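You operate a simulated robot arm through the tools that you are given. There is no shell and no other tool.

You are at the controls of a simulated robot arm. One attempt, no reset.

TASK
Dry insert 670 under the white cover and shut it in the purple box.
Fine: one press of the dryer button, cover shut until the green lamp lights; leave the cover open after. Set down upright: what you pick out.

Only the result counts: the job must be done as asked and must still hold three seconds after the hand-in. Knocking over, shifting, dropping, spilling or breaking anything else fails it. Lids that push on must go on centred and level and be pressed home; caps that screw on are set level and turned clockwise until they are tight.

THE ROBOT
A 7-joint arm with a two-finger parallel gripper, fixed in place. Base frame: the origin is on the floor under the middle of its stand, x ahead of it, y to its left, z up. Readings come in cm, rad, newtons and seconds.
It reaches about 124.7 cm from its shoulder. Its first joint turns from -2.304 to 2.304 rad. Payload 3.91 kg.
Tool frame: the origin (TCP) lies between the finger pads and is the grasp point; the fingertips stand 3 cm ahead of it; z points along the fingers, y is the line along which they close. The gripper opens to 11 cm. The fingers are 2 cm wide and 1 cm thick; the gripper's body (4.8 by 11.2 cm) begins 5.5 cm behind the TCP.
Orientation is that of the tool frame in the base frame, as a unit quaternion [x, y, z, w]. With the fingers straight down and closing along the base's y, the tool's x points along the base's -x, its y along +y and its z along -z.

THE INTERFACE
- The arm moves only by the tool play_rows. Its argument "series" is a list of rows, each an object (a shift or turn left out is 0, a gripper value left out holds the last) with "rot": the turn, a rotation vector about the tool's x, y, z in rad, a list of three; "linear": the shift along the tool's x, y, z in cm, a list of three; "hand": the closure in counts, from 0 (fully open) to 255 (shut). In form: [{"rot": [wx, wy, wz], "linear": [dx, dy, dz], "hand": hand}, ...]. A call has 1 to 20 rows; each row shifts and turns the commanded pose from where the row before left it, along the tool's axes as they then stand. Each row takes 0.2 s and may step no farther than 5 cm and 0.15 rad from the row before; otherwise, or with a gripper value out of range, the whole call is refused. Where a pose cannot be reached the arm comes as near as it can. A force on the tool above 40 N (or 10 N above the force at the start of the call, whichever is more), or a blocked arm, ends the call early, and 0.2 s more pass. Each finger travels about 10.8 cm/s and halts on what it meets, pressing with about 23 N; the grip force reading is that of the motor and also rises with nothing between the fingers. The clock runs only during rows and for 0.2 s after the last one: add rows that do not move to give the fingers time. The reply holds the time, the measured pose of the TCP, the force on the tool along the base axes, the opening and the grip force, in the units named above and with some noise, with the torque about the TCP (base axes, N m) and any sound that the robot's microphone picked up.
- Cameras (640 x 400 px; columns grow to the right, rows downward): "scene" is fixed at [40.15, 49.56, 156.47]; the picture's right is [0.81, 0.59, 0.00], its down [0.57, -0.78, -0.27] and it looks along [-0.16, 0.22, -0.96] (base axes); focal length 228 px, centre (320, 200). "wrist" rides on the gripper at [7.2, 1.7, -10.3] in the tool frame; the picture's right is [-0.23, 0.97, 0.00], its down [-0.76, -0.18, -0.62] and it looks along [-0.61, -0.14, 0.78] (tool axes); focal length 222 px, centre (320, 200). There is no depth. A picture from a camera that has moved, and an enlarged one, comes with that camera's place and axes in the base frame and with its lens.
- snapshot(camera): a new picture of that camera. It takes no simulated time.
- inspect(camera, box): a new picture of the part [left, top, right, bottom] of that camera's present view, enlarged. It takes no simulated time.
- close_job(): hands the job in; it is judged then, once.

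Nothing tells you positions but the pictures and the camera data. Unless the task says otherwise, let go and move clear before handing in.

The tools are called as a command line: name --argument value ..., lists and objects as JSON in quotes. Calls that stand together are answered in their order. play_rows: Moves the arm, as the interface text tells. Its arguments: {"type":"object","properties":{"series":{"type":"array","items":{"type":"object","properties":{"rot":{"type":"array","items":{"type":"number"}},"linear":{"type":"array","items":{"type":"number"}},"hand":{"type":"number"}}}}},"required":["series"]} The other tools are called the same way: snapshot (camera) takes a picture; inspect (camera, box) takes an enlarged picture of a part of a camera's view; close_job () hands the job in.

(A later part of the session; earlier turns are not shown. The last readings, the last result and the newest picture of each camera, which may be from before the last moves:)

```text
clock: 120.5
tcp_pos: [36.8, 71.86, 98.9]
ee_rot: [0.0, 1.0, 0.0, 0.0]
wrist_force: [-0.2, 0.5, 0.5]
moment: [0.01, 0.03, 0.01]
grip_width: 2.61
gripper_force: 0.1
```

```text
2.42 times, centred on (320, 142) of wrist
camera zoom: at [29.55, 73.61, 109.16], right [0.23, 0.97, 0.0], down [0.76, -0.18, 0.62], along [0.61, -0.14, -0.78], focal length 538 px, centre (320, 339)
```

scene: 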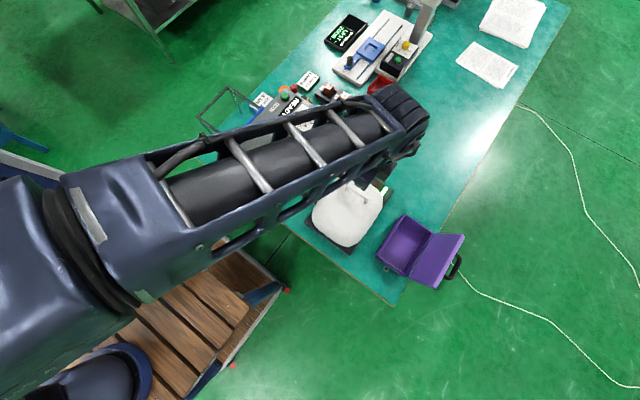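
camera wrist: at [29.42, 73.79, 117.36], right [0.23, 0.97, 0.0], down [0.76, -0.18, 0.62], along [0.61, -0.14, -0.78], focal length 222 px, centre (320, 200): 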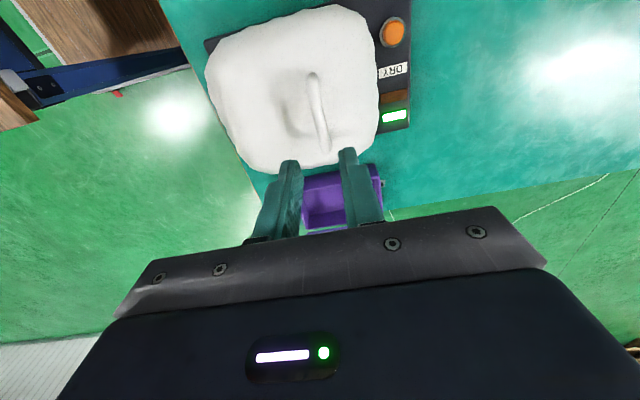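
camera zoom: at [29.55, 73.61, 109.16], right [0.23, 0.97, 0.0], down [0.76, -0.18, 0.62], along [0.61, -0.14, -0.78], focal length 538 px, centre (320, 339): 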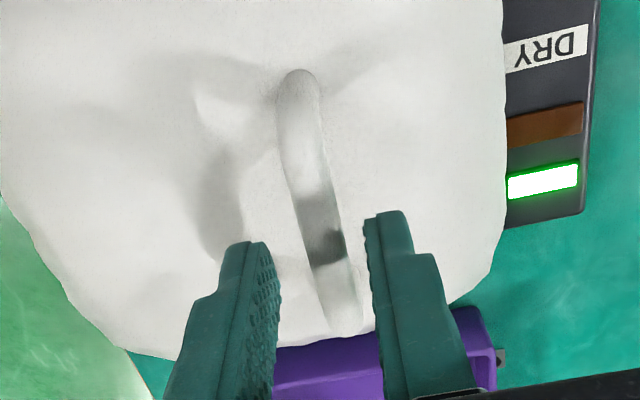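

The bar sits between the fingers. I'll lower the last 2.3 cm, narrow the cage, and begin swinging the cover open.

play_rows --series '[{"linear": [0, 0.1, 1.3]}, {"linear": [0, 0.05, 1.0]}, {"hand": 216}, {"hand": 216}, {}]'

play_rows --series '[{"linear": [0, -0.54, -0.46], "rot": [-0.014, 0, 0]}, {"linear": [0, -0.54, -0.45], "rot": [-0.014, 0, 0]}, {"linear": [0, -0.553, -0.436], "rot": [-0.014, 0, 0]}, {"linear": [0, -0.553, -0.435], "rot": [-0.014, 0, 0]}, {"linear": [0, -0.573, -0.413], "rot": [-0.014, 0, 0]}, {"linear": [0, -0.573, -0.412], "rot": [-0.014, 0, 0]}, {}]'

inspect --camera "wrist" --box '[200, 30, 440, 230]'

inspect --camera "scene" --box '[275, 150, 425, 280]'

```text
clock: 121.7
tcp_pos: [36.77, 72.08, 96.53]
ee_rot: [0.0, 1.0, 0.0, -0.001]
wrist_force: [0.7, 0.0, -0.4]
moment: [-0.04, 0.01, -0.02]
grip_width: 1.69
gripper_force: 0.0
```

```text
clock: 123.3
tcp_pos: [37.25, 68.82, 99.11]
ee_rot: [0.0, 0.999, 0.042, -0.001]
wrist_force: [-0.2, 1.0, 0.3]
moment: [0.02, 0.03, 0.02]
grip_width: 1.76
gripper_force: 0.4
```

```text
2.00 times, centred on (320, 130) of wrist
camera zoom: at [29.89, 69.6, 109.54], right [0.23, 0.97, 0.08], down [0.76, -0.23, 0.61], along [0.61, -0.08, -0.79], focal length 444 px, centre (320, 340)
```

zoom: 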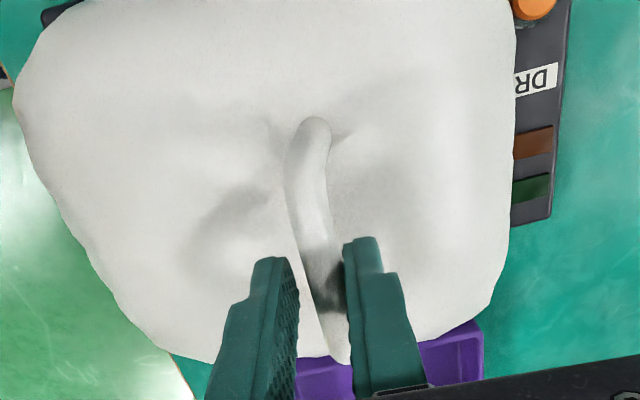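

```text
3.08 times, centred on (350, 215) of scene
camera zoom: at [40.15, 49.56, 156.47], right [0.81, 0.59, 0.0], down [0.57, -0.78, -0.27], along [-0.16, 0.22, -0.96], focal length 702 px, centre (228, 154)
```

zoom: 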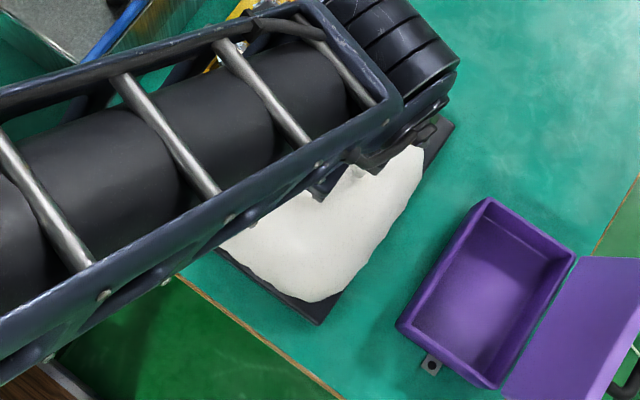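

The cover lifts with the fingers at about 1 N. The lamp went out on opening, as expected. I'll continue opening.

play_rows --series '[{"linear": [0, -0.59, -0.39], "rot": [-0.014, 0, 0]}, {"linear": [0, -0.59, -0.39], "rot": [-0.014, 0, 0]}, {"linear": [0, -0.603, -0.365], "rot": [-0.014, 0, 0]}, {"linear": [0, -0.603, -0.364], "rot": [-0.014, 0, 0]}, {"linear": [0, -1.238, -0.679], "rot": [-0.0279, 0, 0]}, {"linear": [0, -1.273, -0.631], "rot": [-0.0279, 0, 0]}, {"linear": [0, -1.282, -0.58], "rot": [-0.0279, 0, 0]}, {"linear": [0, -1.316, -0.525], "rot": [-0.0279, 0, 0]}, {"linear": [0, -0.67, -0.24], "rot": [-0.014, 0, 0]}, {"linear": [0, -0.67, -0.24], "rot": [-0.014, 0, 0]}, {}]'

inspect --camera "wrist" --box '[200, 30, 440, 230]'

inspect --camera "scene" --box '[255, 140, 425, 290]'

```text
clock: 125.7
tcp_pos: [36.92, 59.28, 101.94]
ee_rot: [0.0, 0.99, 0.139, -0.001]
wrist_force: [0.5, 0.2, 0.4]
moment: [0.01, 0.0, -0.01]
grip_width: 1.7
gripper_force: 0.4
```

```text
2.00 times, centred on (320, 130) of wrist
camera zoom: at [29.84, 58.16, 112.31], right [0.23, 0.94, 0.27], down [0.76, -0.34, 0.55], along [0.61, 0.08, -0.79], focal length 444 px, centre (320, 340)
```

zoom: 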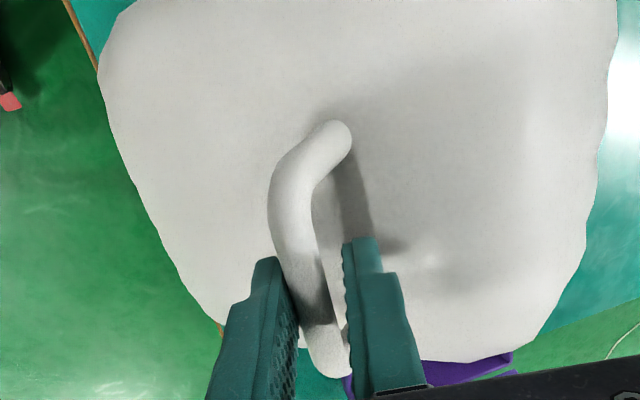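

```text
2.67 times, centred on (340, 215) of scene
camera zoom: at [40.15, 49.56, 156.47], right [0.81, 0.59, 0.0], down [0.57, -0.78, -0.27], along [-0.16, 0.22, -0.96], focal length 608 px, centre (267, 160)
```

zoom: 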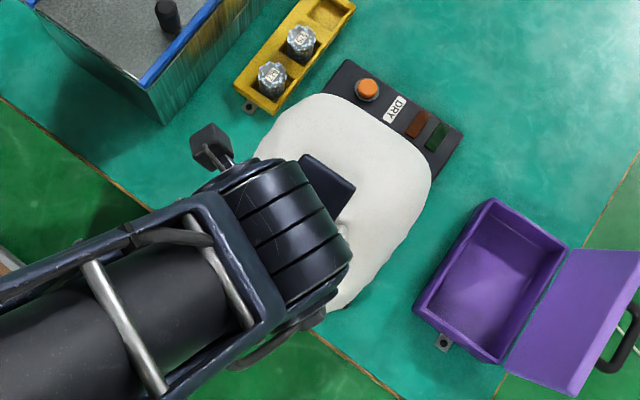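

The cover is at about 40° and tracking well. I'll continue.

play_rows --series '[{"linear": [0, -0.674, -0.209], "rot": [-0.014, 0, 0]}, {"linear": [0, -0.674, -0.208], "rot": [-0.014, 0, 0]}, {"linear": [0, -1.375, -0.363], "rot": [-0.0279, 0, 0]}, {"linear": [0, -1.388, -0.303], "rot": [-0.0279, 0, 0]}, {"linear": [0, -1.398, -0.263], "rot": [-0.0279, 0, 0]}, {"linear": [0, -1.404, -0.189], "rot": [-0.0279, 0, 0]}, {"linear": [0, -0.71, -0.065], "rot": [-0.014, 0, 0]}, {"linear": [0, -0.71, -0.064], "rot": [-0.014, 0, 0]}, {"linear": [0, -0.71, -0.042], "rot": [-0.014, 0, 0]}, {"linear": [0, -0.71, -0.041], "rot": [-0.014, 0, 0]}, {}]'

inspect --camera "wrist" --box '[200, 30, 440, 230]'

inspect --camera "scene" --box '[235, 150, 405, 300]'

```text
clock: 128.1
tcp_pos: [36.98, 49.74, 100.09]
ee_rot: [0.0, 0.972, 0.234, 0.0]
wrist_force: [0.8, -0.9, 0.3]
moment: [0.0, 0.0, 0.01]
grip_width: 1.72
gripper_force: 0.3
```

```text
2.00 times, centred on (320, 130) of wrist
camera zoom: at [29.83, 46.5, 110.03], right [0.23, 0.87, 0.44], down [0.76, -0.44, 0.47], along [0.61, 0.23, -0.76], focal length 444 px, centre (320, 340)
```

zoom: 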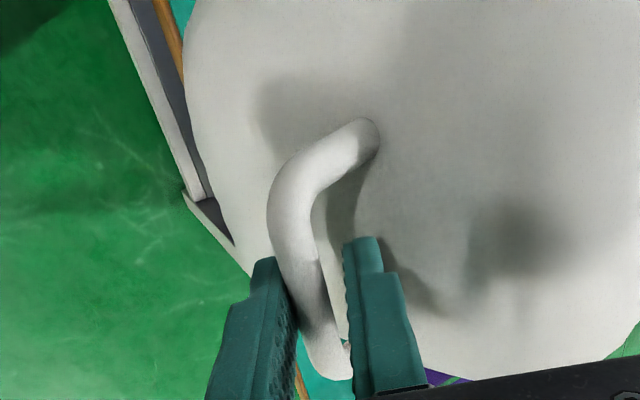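

```text
2.67 times, centred on (320, 225) of scene
camera zoom: at [40.15, 49.56, 156.47], right [0.81, 0.59, 0.0], down [0.57, -0.78, -0.27], along [-0.16, 0.22, -0.96], focal length 608 px, centre (320, 133)
```

zoom: 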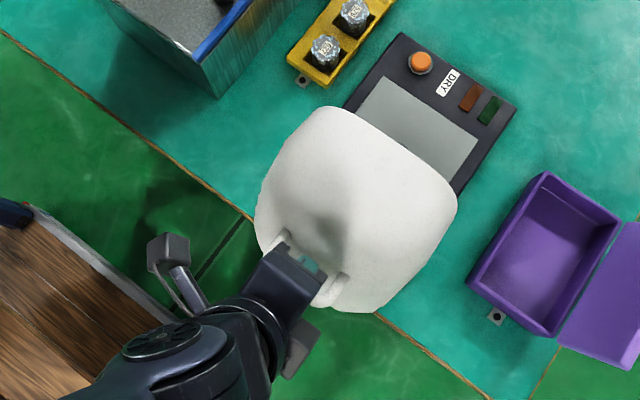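

Past 65° open and tracking. I'll lower the cover back to its original open position.

play_rows --series '[{"linear": [0, -0.705, -0.01], "rot": [-0.014, 0, 0]}, {"linear": [0, -0.705, -0.008], "rot": [-0.014, 0, 0]}, {"linear": [0, -0.712, 0.018], "rot": [-0.014, 0, 0]}, {"linear": [0, -0.712, 0.02], "rot": [-0.014, 0, 0]}, {"linear": [0, -0.705, 0.044], "rot": [-0.014, 0, 0]}, {"linear": [0, -0.705, 0.045], "rot": [-0.014, 0, 0]}, {"linear": [0, -0.708, 0.076], "rot": [-0.014, 0, 0]}, {"linear": [0, -0.708, 0.077], "rot": [-0.014, 0, 0]}, {"linear": [0, -0.698, 0.1], "rot": [-0.014, 0, 0]}, {"linear": [0, -0.698, 0.1], "rot": [-0.014, 0, 0]}, {"linear": [0, -0.705, 0.132], "rot": [-0.014, 0, 0]}, {"linear": [0, -0.705, 0.132], "rot": [-0.014, 0, 0]}, {}]'

inspect --camera "wrist" --box '[200, 30, 440, 230]'

inspect --camera "scene" --box '[225, 160, 395, 310]'

```text
clock: 130.9
tcp_pos: [37.16, 42.97, 95.11]
ee_rot: [0.0, 0.949, 0.316, 0.0]
wrist_force: [0.3, -2.2, 0.1]
moment: [-0.01, -0.02, 0.02]
grip_width: 1.76
gripper_force: 1.0
```

```text
2.00 times, centred on (320, 130) of wrist
camera zoom: at [29.92, 38.19, 104.39], right [0.23, 0.78, 0.58], down [0.76, -0.52, 0.39], along [0.61, 0.35, -0.71], focal length 444 px, centre (320, 340)
```

zoom: 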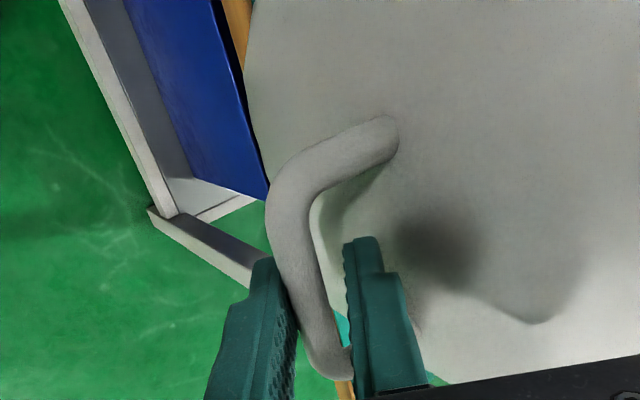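

```text
2.67 times, centred on (310, 235) of scene
camera zoom: at [40.15, 49.56, 156.47], right [0.81, 0.59, 0.0], down [0.57, -0.78, -0.27], along [-0.16, 0.22, -0.96], focal length 608 px, centre (347, 107)
```

zoom: 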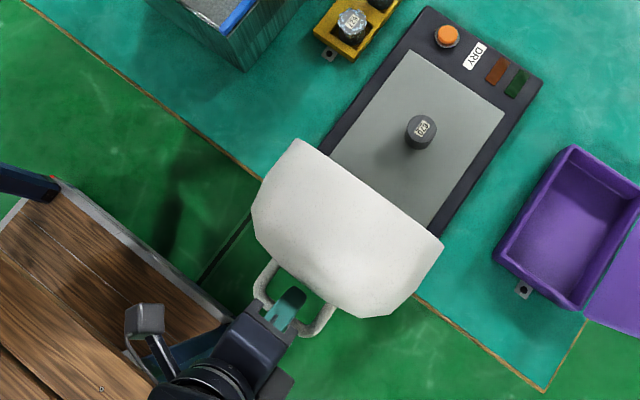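

670 now looks dry and still stands on the plate. I'll finish lowering the cover the last few degrees to its stop.

play_rows --series '[{"linear": [0, -0.688, 0.16], "rot": [-0.014, 0, 0]}, {"linear": [0, -0.688, 0.16], "rot": [-0.014, 0, 0]}, {"linear": [0, -0.683, 0.19], "rot": [-0.014, 0, 0]}, {}]'

play_rows --series '[{"linear": [0, -0.4, 0.12], "rot": [-0.008, 0, 0]}, {"linear": [0, -0.28, 0.07], "rot": [-0.006, 0, 0]}, {}]'

inspect --camera "wrist" --box '[200, 30, 440, 230]'

```text
clock: 131.9
tcp_pos: [37.04, 41.62, 93.31]
ee_rot: [0.001, 0.942, 0.336, -0.001]
wrist_force: [-0.3, -0.8, -0.8]
moment: [-0.04, -0.02, 0.01]
grip_width: 1.73
gripper_force: 0.8
```

```text
clock: 132.7
tcp_pos: [36.93, 41.22, 92.89]
ee_rot: [0.001, 0.94, 0.342, -0.001]
wrist_force: [-0.2, -0.7, -0.5]
moment: [-0.01, -0.01, -0.02]
grip_width: 1.67
gripper_force: 0.1
```

```text
2.00 times, centred on (320, 130) of wrist
camera zoom: at [29.83, 35.88, 101.82], right [0.23, 0.75, 0.63], down [0.76, -0.54, 0.36], along [0.61, 0.39, -0.69], focal length 444 px, centre (320, 340)
```

zoom: 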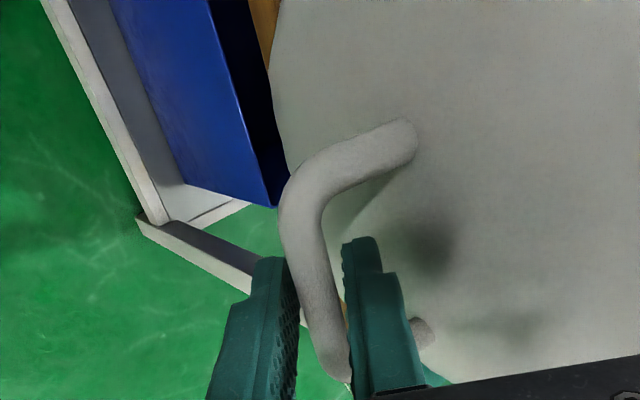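

The cover rests at its open stop. I'll open the fingers slightly and back straight out of the loop.

play_rows --series '[{"hand": 200}, {"hand": 200}, {"linear": [0, 0, -1.5]}, {"linear": [0, 0, -2]}, {"linear": [0, 0, -3]}, {"linear": [0, 0, -4]}, {"linear": [0, 0, -4]}, {}]'

snapshot --camera "wrist"

inspect --camera "scene" --box '[225, 160, 395, 310]'

```text
clock: 134.5
tcp_pos: [37.35, 31.91, 104.17]
ee_rot: [0.001, 0.94, 0.341, -0.001]
wrist_force: [-0.2, -0.2, 0.3]
moment: [0.0, 0.0, 0.01]
grip_width: 2.38
gripper_force: 0.1
```

```text
taken
camera wrist: at [30.26, 26.57, 113.01], right [0.23, 0.75, 0.62], down [0.76, -0.54, 0.36], along [0.61, 0.39, -0.69], focal length 222 px, centre (320, 200)
```

wrist: 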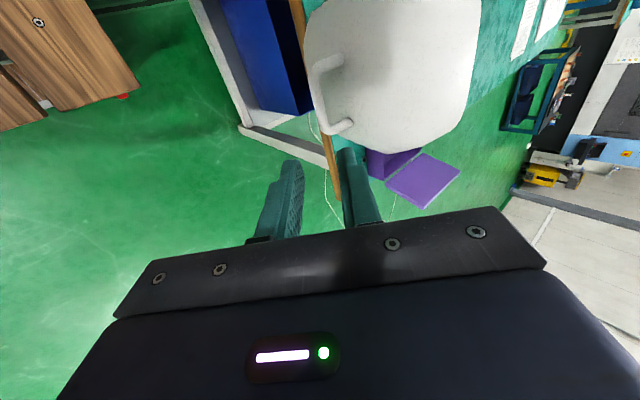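

```text
2.67 times, centred on (310, 235) of scene
camera zoom: at [40.15, 49.56, 156.47], right [0.81, 0.59, 0.0], down [0.57, -0.78, -0.27], along [-0.16, 0.22, -0.96], focal length 608 px, centre (347, 107)
```

zoom: 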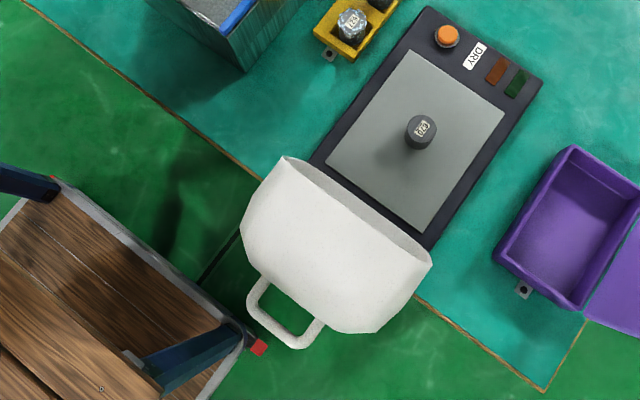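

The cover is fully open, as it was at the start. I'll rise, bring the tool vertical and move over 670, with the fingers closing along y.

play_rows --series '[{"linear": [0, 2.25, -2.68]}, {"linear": [0, 2.25, -2.68]}, {"linear": [0, 2.25, -2.68]}, {"linear": [0, 2.25, -2.68]}, {"rot": [0.1396, 0, 0], "hand": 93}, {"rot": [0.1396, 0, 0]}, {"rot": [0.1396, 0, 0]}, {"rot": [0.1396, 0, 0]}, {"rot": [0.1396, 0, 0]}, {"linear": [0, 2.5, 0]}, {"linear": [0, 4.4, 0]}, {"linear": [0, 4.4, 0]}, {"linear": [0, 4.4, 0]}, {"linear": [0, 4.4, 0]}, {"linear": [0, 4.4, 0]}, {"linear": [0, 4.4, 0]}, {"linear": [0, 4.4, 0]}, {"linear": [0, 4.3, 0]}, {}]'

snapshot --camera "wrist"

inspect --camera "wrist" --box '[230, 0, 430, 160]'

snapshot --camera "scene"

```text
clock: 138.5
tcp_pos: [37.28, 69.73, 117.86]
ee_rot: [0.0, 1.0, 0.0, -0.001]
wrist_force: [-0.4, -0.2, 0.4]
moment: [0.01, 0.0, 0.0]
grip_width: 6.99
gripper_force: 0.0
```

```text
taken
camera wrist: at [30.06, 71.38, 128.1], right [0.23, 0.97, 0.0], down [0.76, -0.18, 0.62], along [0.61, -0.14, -0.78], focal length 222 px, centre (320, 200)
```

wrist: 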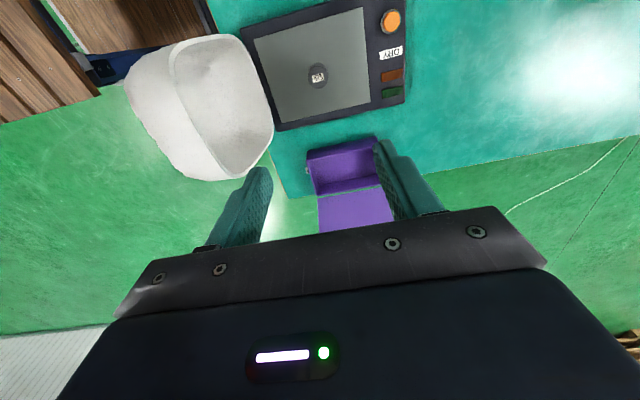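

```text
2.50 times, centred on (330, 80) of wrist
camera zoom: at [30.06, 71.38, 128.1], right [0.23, 0.97, 0.0], down [0.76, -0.18, 0.62], along [0.61, -0.14, -0.78], focal length 555 px, centre (295, 500)
```

zoom: 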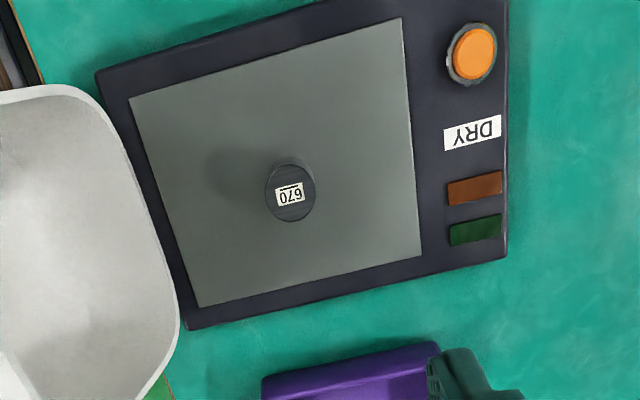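

```text
taken
```

scene: 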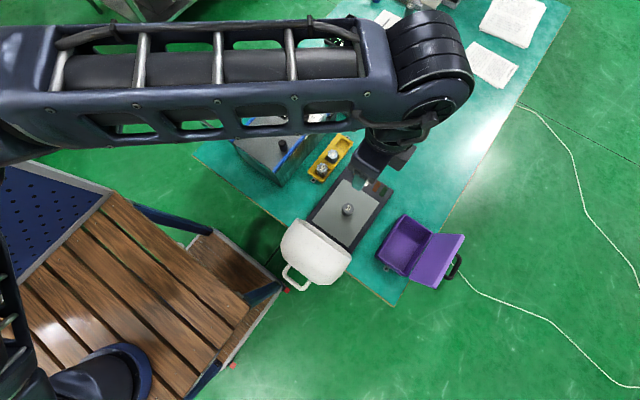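

670 is dry and centred at about [37.05, 69.5]. I'll descend around it with the fingers 7 cm apart.

play_rows --series '[{"linear": [0.15, -0.22, 3]}, {"linear": [0, 0, 4.5]}, {"linear": [0, 0, 4.5]}, {"linear": [0, 0, 4.5]}, {"linear": [0, 0, 4.5]}, {"linear": [0, 0, 3.5]}, {"linear": [0, 0, 2]}, {}]'

inspect --camera "wrist" --box '[220, 60, 420, 225]'

snapshot --camera "scene"

```text
clock: 140.3
tcp_pos: [36.82, 69.35, 91.18]
ee_rot: [0.0, 1.0, 0.0, -0.001]
wrist_force: [0.1, 0.1, -0.1]
moment: [0.01, -0.02, 0.02]
grip_width: 6.97
gripper_force: 0.1
```

```text
2.42 times, centred on (320, 142) of wrist
camera zoom: at [29.64, 71.17, 101.51], right [0.23, 0.97, 0.0], down [0.76, -0.18, 0.62], along [0.61, -0.14, -0.78], focal length 538 px, centre (320, 339)
```

zoom: 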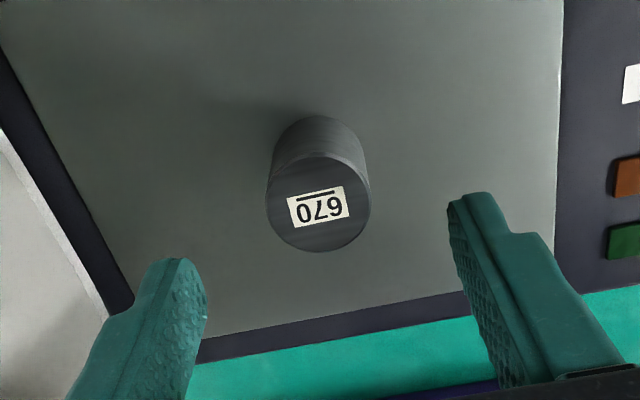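

```text
taken
```

scene: 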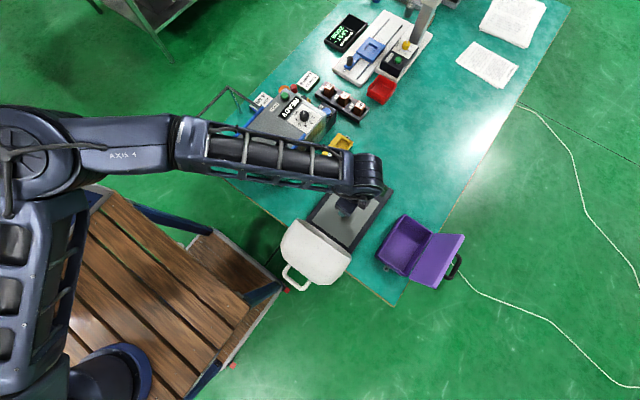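

The insert is centred between the fingers. I'll lower to z≈85 and close.

play_rows --series '[{"linear": [-0.08, 0, 2.5]}, {"linear": [0, 0, 2.5]}, {"linear": [0, 0, 1.1]}, {}, {"hand": 150}, {"hand": 165}, {"hand": 255}, {"hand": 255}, {"hand": 255}, {}]'

inspect --camera "wrist" --box '[220, 60, 420, 225]'

```text
clock: 142.5
tcp_pos: [37.28, 69.31, 85.17]
ee_rot: [0.0, 1.0, 0.0, -0.001]
wrist_force: [-0.5, -1.9, 2.8]
moment: [-0.01, -0.04, 0.0]
grip_width: 3.53
gripper_force: 23.3
```

```text
2.42 times, centred on (320, 142) of wrist
camera zoom: at [30.0, 71.06, 95.48], right [0.23, 0.97, 0.0], down [0.76, -0.18, 0.62], along [0.61, -0.14, -0.78], focal length 538 px, centre (320, 339)
```

zoom: 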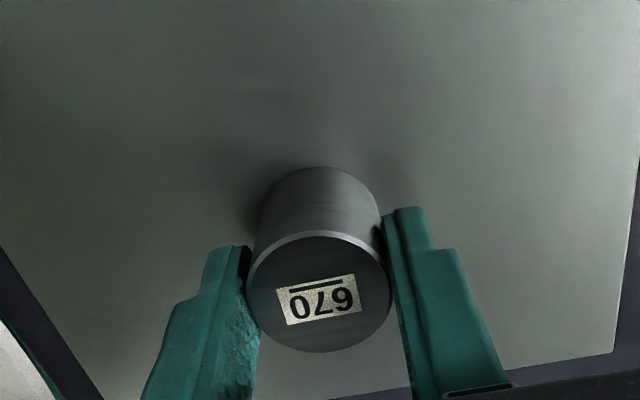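

670 is gripped at 3.53 cm. I'll lift gently and check.

play_rows --series '[{"linear": [0, 0, -0.2]}, {"linear": [0, 0, -0.3]}, {"linear": [0, 0, -0.4]}, {"linear": [0, 0, -0.5]}, {"linear": [0, 0, -0.6]}, {"linear": [0, 0, -0.7]}, {"linear": [0, 0, -0.8]}, {"linear": [0, 0, -0.9]}, {"linear": [0, 0, -1.0]}, {"linear": [0, 0, -1.0]}, {"linear": [0, 0, -1.0]}, {"linear": [0, 0, -1.0]}, {"linear": [0, 0, -1.0]}, {"linear": [0, 0, -0.8]}, {"linear": [0, 0, -0.6]}, {"linear": [0, 0, -0.4]}, {"linear": [0, 0, -0.2]}, {}]'

snapshot --camera "wrist"

snapshot --camera "scene"

```text
clock: 146.3
tcp_pos: [37.08, 69.32, 96.71]
ee_rot: [0.0, 1.0, -0.001, -0.002]
wrist_force: [-0.4, 0.4, -2.9]
moment: [0.01, 0.0, 0.01]
grip_width: 3.54
gripper_force: 22.6
```

```text
taken
camera wrist: at [29.89, 71.03, 106.96], right [0.23, 0.97, 0.0], down [0.76, -0.18, 0.62], along [0.61, -0.14, -0.78], focal length 222 px, centre (320, 200)
```

wrist: 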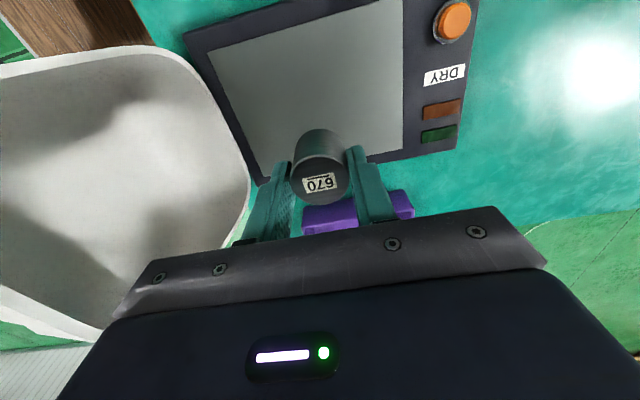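

```text
taken
```

scene: 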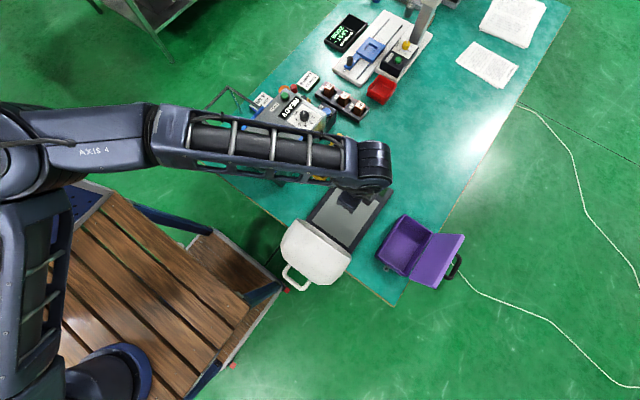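

670 is lifted and held with a load of about 3 N. I'll carry it to the box centre at [58.7, 70.8].

play_rows --series '[{"linear": [-0.3, 0.02, 0]}, {"linear": [-0.6, 0.04, 0]}, {"linear": [-0.9, 0.06, 0]}, {"linear": [-1.2, 0.08, 0]}, {"linear": [-1.56, 0.105, 0]}, {"linear": [-1.56, 0.105, 0]}, {"linear": [-1.56, 0.105, 0]}, {"linear": [-1.56, 0.105, 0]}, {"linear": [-1.56, 0.105, 0]}, {"linear": [-1.56, 0.105, 0]}, {"linear": [-1.56, 0.105, 0]}, {"linear": [-1.56, 0.105, 0]}, {"linear": [-1.56, 0.105, 0]}, {"linear": [-1.56, 0.105, 0]}, {"linear": [-1.2, 0.08, 0]}, {"linear": [-0.9, 0.06, 0]}, {"linear": [-0.6, 0.04, 0]}, {"linear": [-0.3, 0.02, 0]}, {}]'

snapshot --camera "wrist"

inspect --camera "scene" --box '[345, 170, 495, 300]'

```text
clock: 150.3
tcp_pos: [58.58, 70.9, 96.65]
ee_rot: [0.0, 1.0, -0.001, -0.001]
wrist_force: [-0.3, 0.1, -2.1]
moment: [0.01, -0.01, 0.0]
grip_width: 3.53
gripper_force: 23.2
```

```text
taken
camera wrist: at [51.39, 72.54, 106.93], right [0.23, 0.97, 0.0], down [0.76, -0.18, 0.62], along [0.61, -0.14, -0.78], focal length 222 px, centre (320, 200)
```

wrist: 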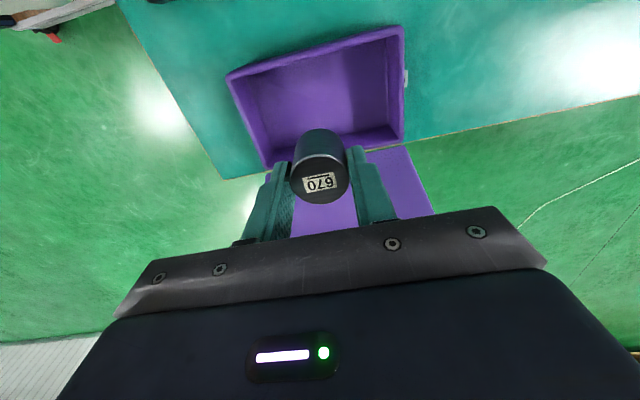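

```text
3.08 times, centred on (420, 235) of scene
camera zoom: at [40.15, 49.56, 156.47], right [0.81, 0.59, 0.0], down [0.57, -0.78, -0.27], along [-0.16, 0.22, -0.96], focal length 702 px, centre (12, 92)
```

zoom: 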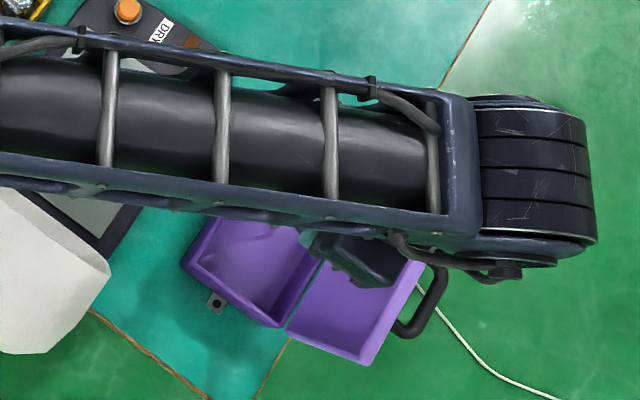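

670 is over the box, which spans x 53.2–63.4 and y 63–79.3. I'll lower it in, smoothly at first and then feeling for the floor.

play_rows --series '[{"linear": [0, 0, 0.3]}, {"linear": [0, 0, 0.6]}, {"linear": [0, 0, 0.9]}, {"linear": [0, 0, 1.2]}, {"linear": [0, 0, 1.2]}, {"linear": [0, 0, 1.2]}, {"linear": [0, 0, 1.2]}, {"linear": [0, 0, 1.2]}, {"linear": [0, 0, 0.9]}, {"linear": [0, 0, 0.6]}, {"linear": [0, 0, 0.4]}, {"linear": [0, 0, 0.2]}, {}]'

inspect --camera "wrist" --box '[200, 0, 440, 225]'

```text
clock: 153.1
tcp_pos: [58.69, 70.71, 86.83]
ee_rot: [0.0, 1.0, 0.0, -0.001]
wrist_force: [0.6, -0.3, -2.8]
moment: [-0.03, 0.0, 0.02]
grip_width: 3.5
gripper_force: 22.7
```

```text
1.78 times, centred on (320, 112) of wrist
camera zoom: at [51.53, 72.4, 97.08], right [0.23, 0.97, 0.0], down [0.76, -0.18, 0.62], along [0.61, -0.14, -0.78], focal length 395 px, centre (320, 356)
```

zoom: 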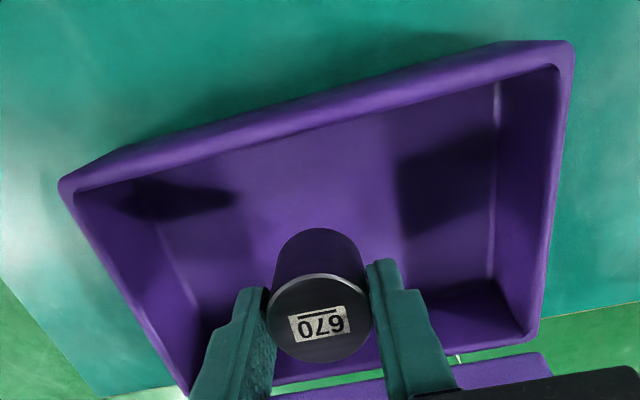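

It is clear of the walls. I'll continue down in smaller steps.

play_rows --series '[{"linear": [0, 0, 0.25]}, {"linear": [0, 0, 0.4]}, {"linear": [0, 0, 0.4]}, {"linear": [0, 0, 0.4]}, {"linear": [0, 0, 0.3]}, {"linear": [0, 0, 0.2]}, {"linear": [0, 0, 0.1]}, {}]'

```text
clock: 154.9
tcp_pos: [58.61, 70.79, 84.72]
ee_rot: [0.0, 1.0, 0.0, -0.001]
wrist_force: [0.3, 0.5, -2.9]
moment: [0.01, 0.02, 0.01]
grip_width: 3.53
gripper_force: 22.6
```

play_rows --series '[{"linear": [0, 0, 0.15]}, {"linear": [0, 0, 0.15]}, {"linear": [0, 0, 0.15]}, {"linear": [0, 0, 0.15]}, {}]'

play_rows --series '[{"linear": [0, 0, 0.12]}, {"linear": [0, 0, 0.12]}, {}]'

```text
clock: 156.1
tcp_pos: [58.58, 70.78, 84.11]
ee_rot: [0.0, 1.0, -0.001, -0.001]
wrist_force: [0.2, 0.0, -4.1]
moment: [-0.02, 0.01, -0.02]
grip_width: 3.54
gripper_force: 22.7
```

```text
clock: 156.9
tcp_pos: [58.54, 70.71, 83.87]
ee_rot: [0.0, 1.0, 0.0, 0.0]
wrist_force: [0.3, 0.2, -2.6]
moment: [-0.03, 0.01, 0.03]
grip_width: 3.55
gripper_force: 22.8
```

play_rows --series '[{"linear": [0, 0, 0.12]}, {"linear": [0, 0, 0.12]}, {}]'

```text
clock: 157.7
tcp_pos: [58.75, 70.82, 83.68]
ee_rot: [-0.001, 1.0, 0.0, -0.001]
wrist_force: [-0.1, 0.3, -2.8]
moment: [-0.01, -0.02, -0.01]
grip_width: 3.52
gripper_force: 23.3
```

play_rows --series '[{"linear": [0, 0, 0.12]}, {"linear": [0, 0, 0.12]}, {}]'

```text
clock: 158.5
tcp_pos: [58.71, 70.86, 83.42]
ee_rot: [0.0, 1.0, 0.0, 0.0]
wrist_force: [0.8, -0.1, -2.6]
moment: [-0.02, 0.04, 0.02]
grip_width: 3.55
gripper_force: 23.1
```

play_rows --series '[{"linear": [0, 0, 0.12]}, {"linear": [0, 0, 0.12]}, {}]'

```text
clock: 159.3
tcp_pos: [58.69, 70.73, 83.16]
ee_rot: [-0.001, 1.0, 0.0, 0.0]
wrist_force: [1.2, -2.6, 9.0]
moment: [-0.05, 0.08, 0.0]
grip_width: 3.53
gripper_force: 23.2
```

Contact at TCP z≈83.2: the insert stands on the box floor. I'll ease off and open the fingers.

play_rows --series '[{"linear": [0, 0, -0.08]}, {"hand": 168}, {"hand": 163}, {"hand": 155}, {"hand": 135}, {"hand": 115}, {}]'

inspect --camera "wrist" --box '[200, 0, 440, 225]'

```text
clock: 160.9
tcp_pos: [58.62, 70.75, 83.22]
ee_rot: [0.0, 1.0, 0.0, -0.001]
wrist_force: [-0.4, -0.4, -0.9]
moment: [0.02, 0.01, -0.01]
grip_width: 6.07
gripper_force: 0.1
```

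```text
1.78 times, centred on (320, 112) of wrist
camera zoom: at [51.47, 72.49, 93.56], right [0.23, 0.97, 0.0], down [0.76, -0.18, 0.62], along [0.61, -0.14, -0.78], focal length 395 px, centre (320, 356)
```

zoom: 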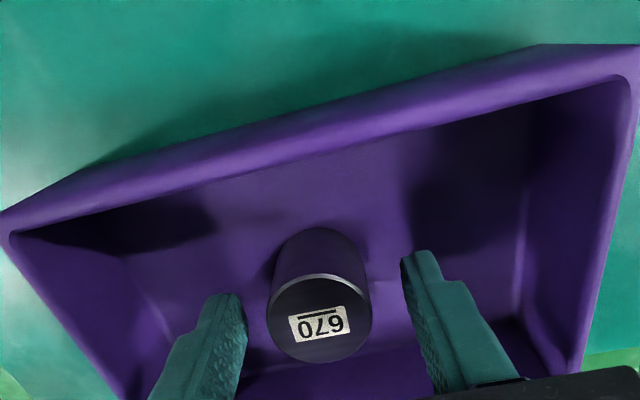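

670 stands upright in the box. I'll rise straight out and re-measure the lid for closing.

play_rows --series '[{"linear": [0, 0, -1]}, {"linear": [0, 0, -2]}, {"linear": [0, 0, -4]}, {"linear": [0, 0, -4]}, {"linear": [0, 0, -4]}, {"linear": [0, 0, -4]}, {"linear": [2, 0, -3]}, {"linear": [4, 0, 0]}, {}]'

snapshot --camera "wrist"

inspect --camera "wrist" --box '[220, 40, 460, 230]'

inspect --camera "scene" --box '[345, 190, 495, 310]'

```text
clock: 162.9
tcp_pos: [52.68, 70.8, 105.6]
ee_rot: [0.001, 1.0, -0.001, -0.001]
wrist_force: [-0.1, 0.3, 0.1]
moment: [0.05, 0.01, -0.02]
grip_width: 6.04
gripper_force: 0.2
```

```text
taken
camera wrist: at [45.47, 72.57, 115.84], right [0.23, 0.97, 0.0], down [0.76, -0.18, 0.62], along [0.61, -0.14, -0.78], focal length 222 px, centre (320, 200)
```

wrist: 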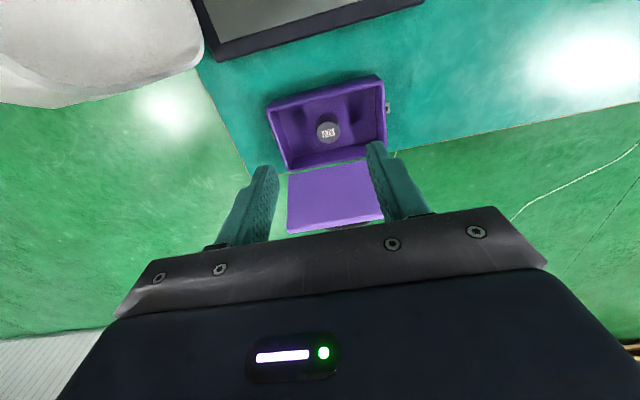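

```text
2.11 times, centred on (340, 135) of wrist
camera zoom: at [45.47, 72.57, 115.84], right [0.23, 0.97, 0.0], down [0.76, -0.18, 0.62], along [0.61, -0.14, -0.78], focal length 468 px, centre (278, 337)
```

zoom: 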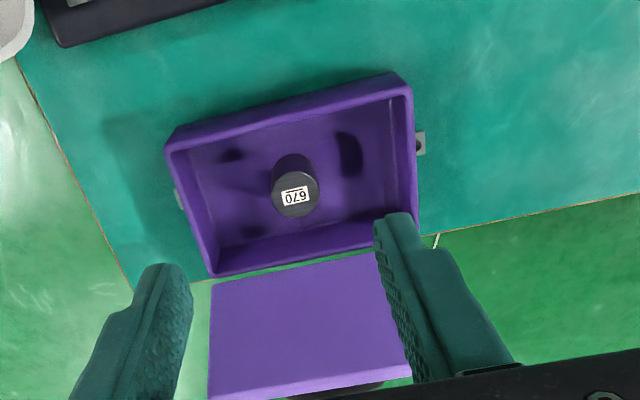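

```text
3.33 times, centred on (420, 250) of scene
camera zoom: at [40.15, 49.56, 156.47], right [0.81, 0.59, 0.0], down [0.57, -0.78, -0.27], along [-0.16, 0.22, -0.96], focal length 760 px, centre (-13, 33)
```

zoom: 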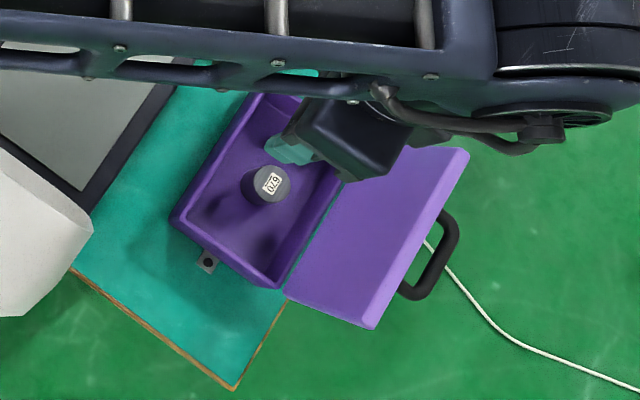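

670 stands in the box and the lid is about 104° open. Its handle bar, near [71.2, 70.8, 90.2], can be caged with a vertical tool within reach. I'll turn the fingers to close along x first.

play_rows --series '[{"rot": [0, 0, 0.15], "hand": 185}, {"rot": [0, 0, 0.15]}, {"rot": [0, 0, 0.15]}, {"rot": [0, 0, 0.15]}, {"rot": [0, 0, 0.15]}, {"rot": [0, 0, 0.15]}, {"rot": [0, 0, 0.15]}, {"rot": [0, 0, 0.15]}, {"rot": [0, 0, 0.15]}, {"rot": [0, 0, 0.15]}, {"rot": [0, 0, 0.0708]}, {"linear": [-0.5, 2, 0]}, {"linear": [-0.5, 3, 0]}, {}]'

snapshot --camera "wrist"

inspect --camera "wrist" --box '[280, 20, 480, 230]'

snapshot --camera "scene"

```text
clock: 165.9
tcp_pos: [57.38, 69.93, 105.16]
ee_rot: [0.707, 0.707, 0.0, -0.001]
wrist_force: [-0.8, 0.6, 0.7]
moment: [0.0, -0.01, -0.02]
grip_width: 3.0
gripper_force: 0.1
```

```text
taken
camera wrist: at [59.11, 77.13, 115.44], right [0.97, -0.23, 0.0], down [-0.18, -0.76, 0.62], along [-0.14, -0.61, -0.78], focal length 222 px, centre (320, 200)
```

wrist: 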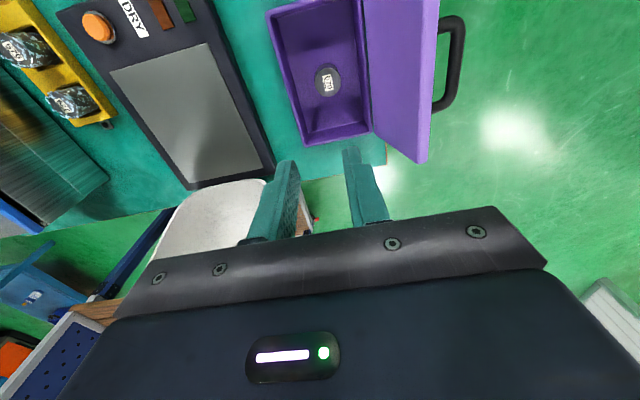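

```text
1.90 times, centred on (380, 125) of wrist
camera zoom: at [59.11, 77.13, 115.44], right [0.97, -0.23, 0.0], down [-0.18, -0.76, 0.62], along [-0.14, -0.61, -0.78], focal length 423 px, centre (206, 343)
```

zoom: 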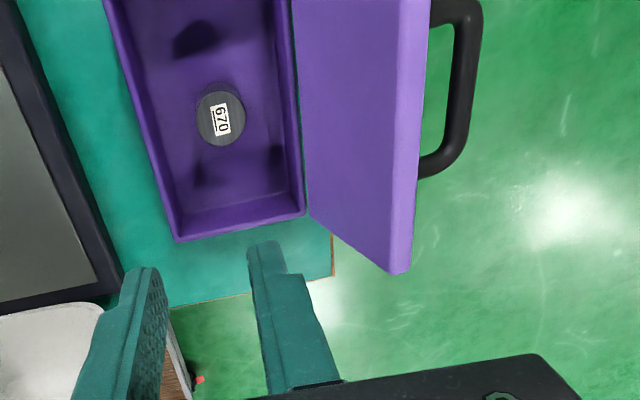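

```text
taken
```

scene: 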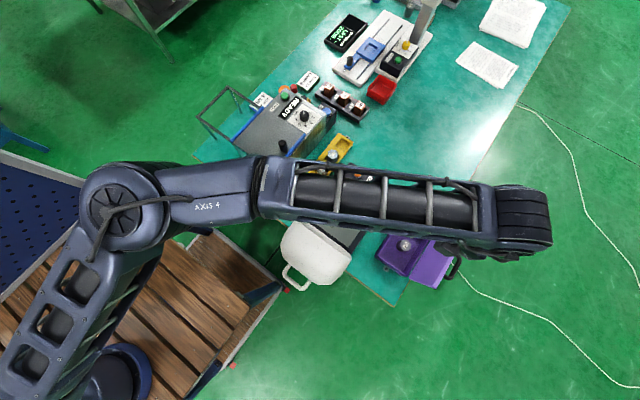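

The handle bar is at about x 71.5, z 89.6. To stay well inside reach I'll tilt the fingers 10° outward, so the wrist stays closer, and move above the handle.

play_rows --series '[{"rot": [-0.0873, 0, 0]}, {"rot": [-0.0873, 0, 0]}, {"linear": [0, 2.6, 1.2]}, {"linear": [0, 2.6, 1.2]}, {"linear": [0, 2.6, 1.2]}, {"linear": [0, 2.6, 1.2]}, {"linear": [0, 2.6, 1.2]}, {}]'

snapshot --camera "wrist"

inspect --camera "wrist" --box '[220, 20, 420, 230]'

snapshot --camera "scene"

```text
clock: 167.7
tcp_pos: [71.39, 69.94, 101.62]
ee_rot: [0.705, 0.704, 0.06, 0.062]
wrist_force: [-0.6, -0.2, -0.9]
moment: [0.03, -0.02, -0.01]
grip_width: 3.03
gripper_force: 0.1
```

```text
taken
camera wrist: at [71.35, 77.14, 112.03], right [0.96, -0.23, 0.17], down [-0.28, -0.76, 0.58], along [0.0, -0.61, -0.79], focal length 222 px, centre (320, 200)
```

wrist: 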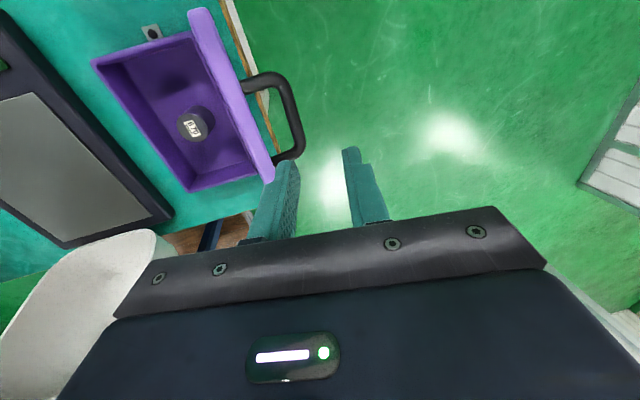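

```text
1.90 times, centred on (320, 125) of wrist
camera zoom: at [71.35, 77.14, 112.03], right [0.96, -0.23, 0.17], down [-0.28, -0.76, 0.58], along [0.0, -0.61, -0.79], focal length 423 px, centre (320, 343)
```

zoom: 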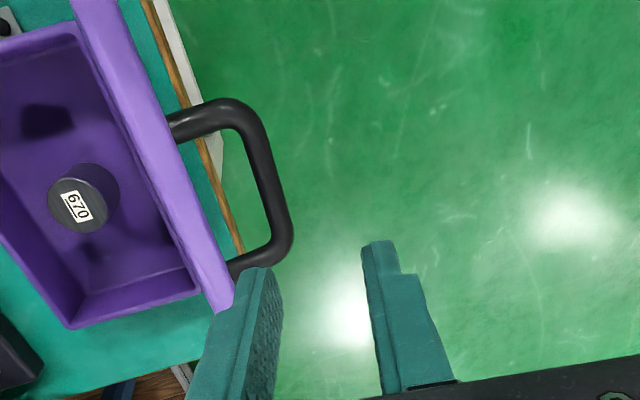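

```text
taken
```

scene: 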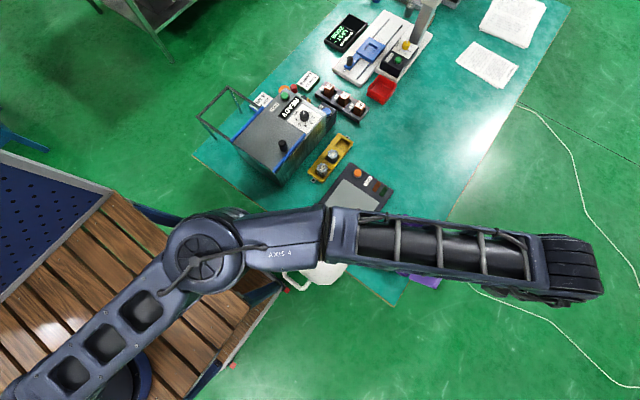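

From this view the bar is consistently at x 70.87, z 90.8, y 71. I'll reduce the tilt to 4°, centre on the bar, narrow the fingers and start down between the bar and the lid.

play_rows --series '[{"rot": [0.105, 0, 0], "hand": 204}, {"linear": [0.5, -0.7, 0]}, {"linear": [0.45, -0.6, 0]}, {"linear": [0, 0, 2]}, {"linear": [0, 0, 2]}, {}]'

inspect --camera "wrist" --box '[220, 40, 420, 230]'

```text
clock: 169.1
tcp_pos: [70.5, 70.86, 97.51]
ee_rot: [0.707, 0.707, 0.025, 0.025]
wrist_force: [-0.5, 0.6, 0.9]
moment: [0.02, -0.04, 0.02]
grip_width: 2.2
gripper_force: 0.1
```

```text
2.11 times, centred on (320, 135) of wrist
camera zoom: at [71.53, 78.07, 107.9], right [0.97, -0.23, 0.07], down [-0.22, -0.76, 0.61], along [-0.09, -0.61, -0.79], focal length 468 px, centre (320, 337)
```

zoom: 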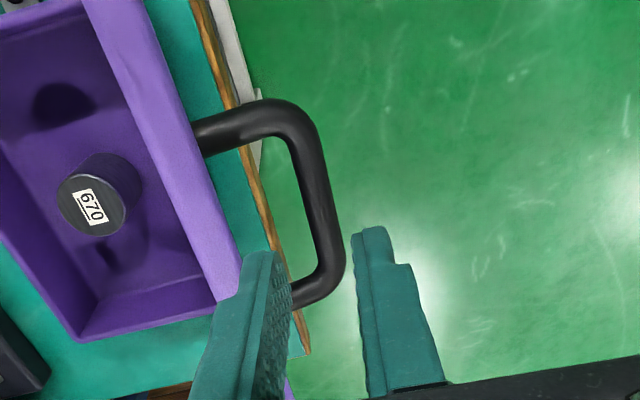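

The bar is centred on the finger gap, and the left finger clears the lid edge. I'll advance 2.5 cm and check again.

play_rows --series '[{"linear": [0, 0, 1.2]}, {"linear": [0, 0, 1.3]}, {}]'

inspect --camera "wrist" --box '[220, 40, 420, 230]'

```text
clock: 169.9
tcp_pos: [70.81, 70.7, 94.96]
ee_rot: [0.707, 0.707, 0.023, 0.024]
wrist_force: [-0.7, 0.1, -0.3]
moment: [0.0, 0.01, -0.02]
grip_width: 2.19
gripper_force: 0.1
```

```text
2.11 times, centred on (320, 135) of wrist
camera zoom: at [71.78, 77.97, 105.27], right [0.97, -0.23, 0.07], down [-0.22, -0.76, 0.61], along [-0.09, -0.61, -0.79], focal length 468 px, centre (320, 337)
```

zoom: 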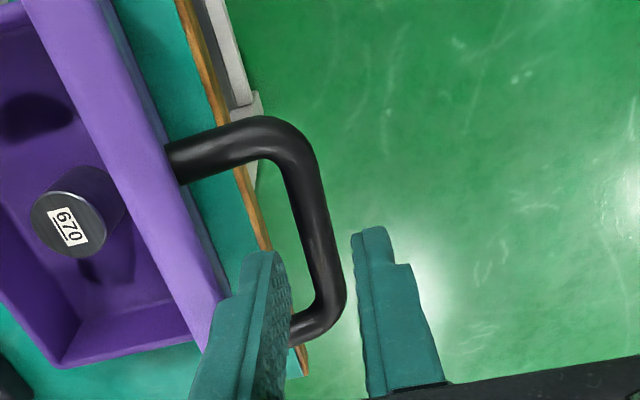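

Still centred. I'll advance the last 2.6 cm so the bar sits between the fingers.

play_rows --series '[{"linear": [0, 0.08, 1.3]}, {"linear": [0, 0, 1.3]}, {}]'

inspect --camera "wrist" --box '[220, 40, 420, 230]'

inspect --camera "scene" --box '[345, 190, 495, 310]'

```text
clock: 170.7
tcp_pos: [70.91, 70.87, 92.28]
ee_rot: [0.707, 0.707, 0.024, 0.024]
wrist_force: [-0.1, -0.3, -0.1]
moment: [0.01, 0.01, 0.0]
grip_width: 2.19
gripper_force: 0.1
```

```text
2.11 times, centred on (320, 135) of wrist
camera zoom: at [71.98, 78.05, 102.73], right [0.97, -0.23, 0.07], down [-0.22, -0.76, 0.61], along [-0.09, -0.61, -0.79], focal length 468 px, centre (320, 337)
```

zoom: 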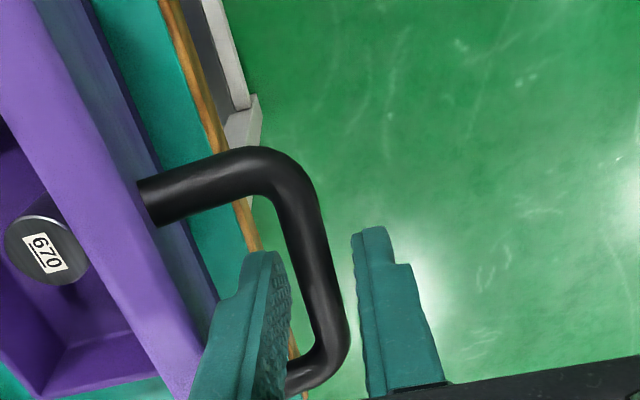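

```text
3.33 times, centred on (420, 250) of scene
camera zoom: at [40.15, 49.56, 156.47], right [0.81, 0.59, 0.0], down [0.57, -0.78, -0.27], along [-0.16, 0.22, -0.96], focal length 760 px, centre (-13, 33)
```

zoom: 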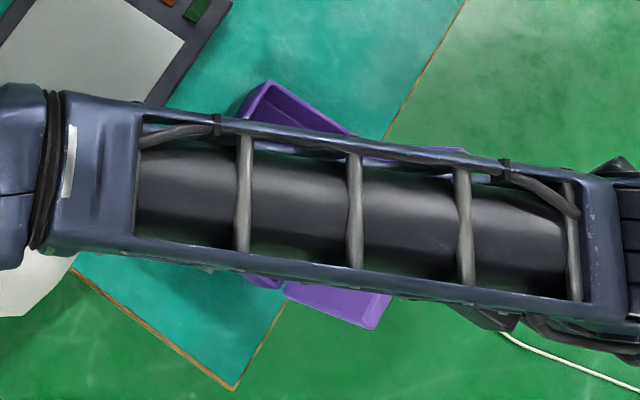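

The left finger is inside the handle loop, between the bar and the lid. I'll narrow the cage slightly and start swinging the lid closed, checking early.

play_rows --series '[{"hand": 211}, {"hand": 211}, {"linear": [0, -0.323, -0.313]}, {"linear": [0, -0.323, -0.313]}, {"linear": [0, -0.35, -0.283]}, {"linear": [0, -0.35, -0.282]}, {"linear": [0, -0.372, -0.252]}, {"linear": [0, -0.372, -0.251]}, {}]'

inspect --camera "wrist" --box '[180, 0, 420, 230]'

```text
clock: 172.7
tcp_pos: [68.7, 70.78, 93.97]
ee_rot: [0.706, 0.707, 0.024, 0.024]
wrist_force: [-0.4, -0.1, -0.1]
moment: [0.01, -0.01, 0.02]
grip_width: 1.92
gripper_force: 0.2
```

```text
1.74 times, centred on (300, 115) of wrist
camera zoom: at [69.81, 78.09, 104.37], right [0.97, -0.23, 0.07], down [-0.22, -0.76, 0.61], along [-0.09, -0.61, -0.79], focal length 386 px, centre (355, 348)
```

zoom: 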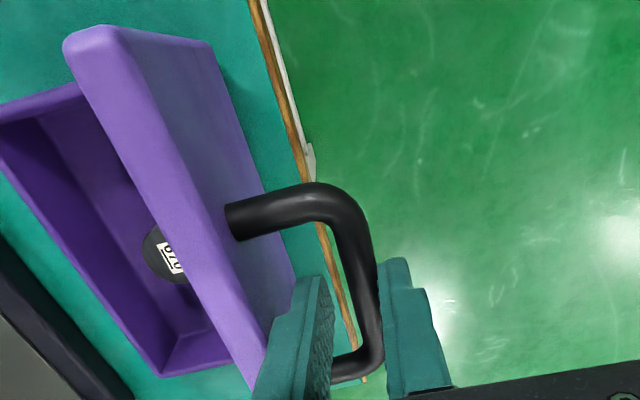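

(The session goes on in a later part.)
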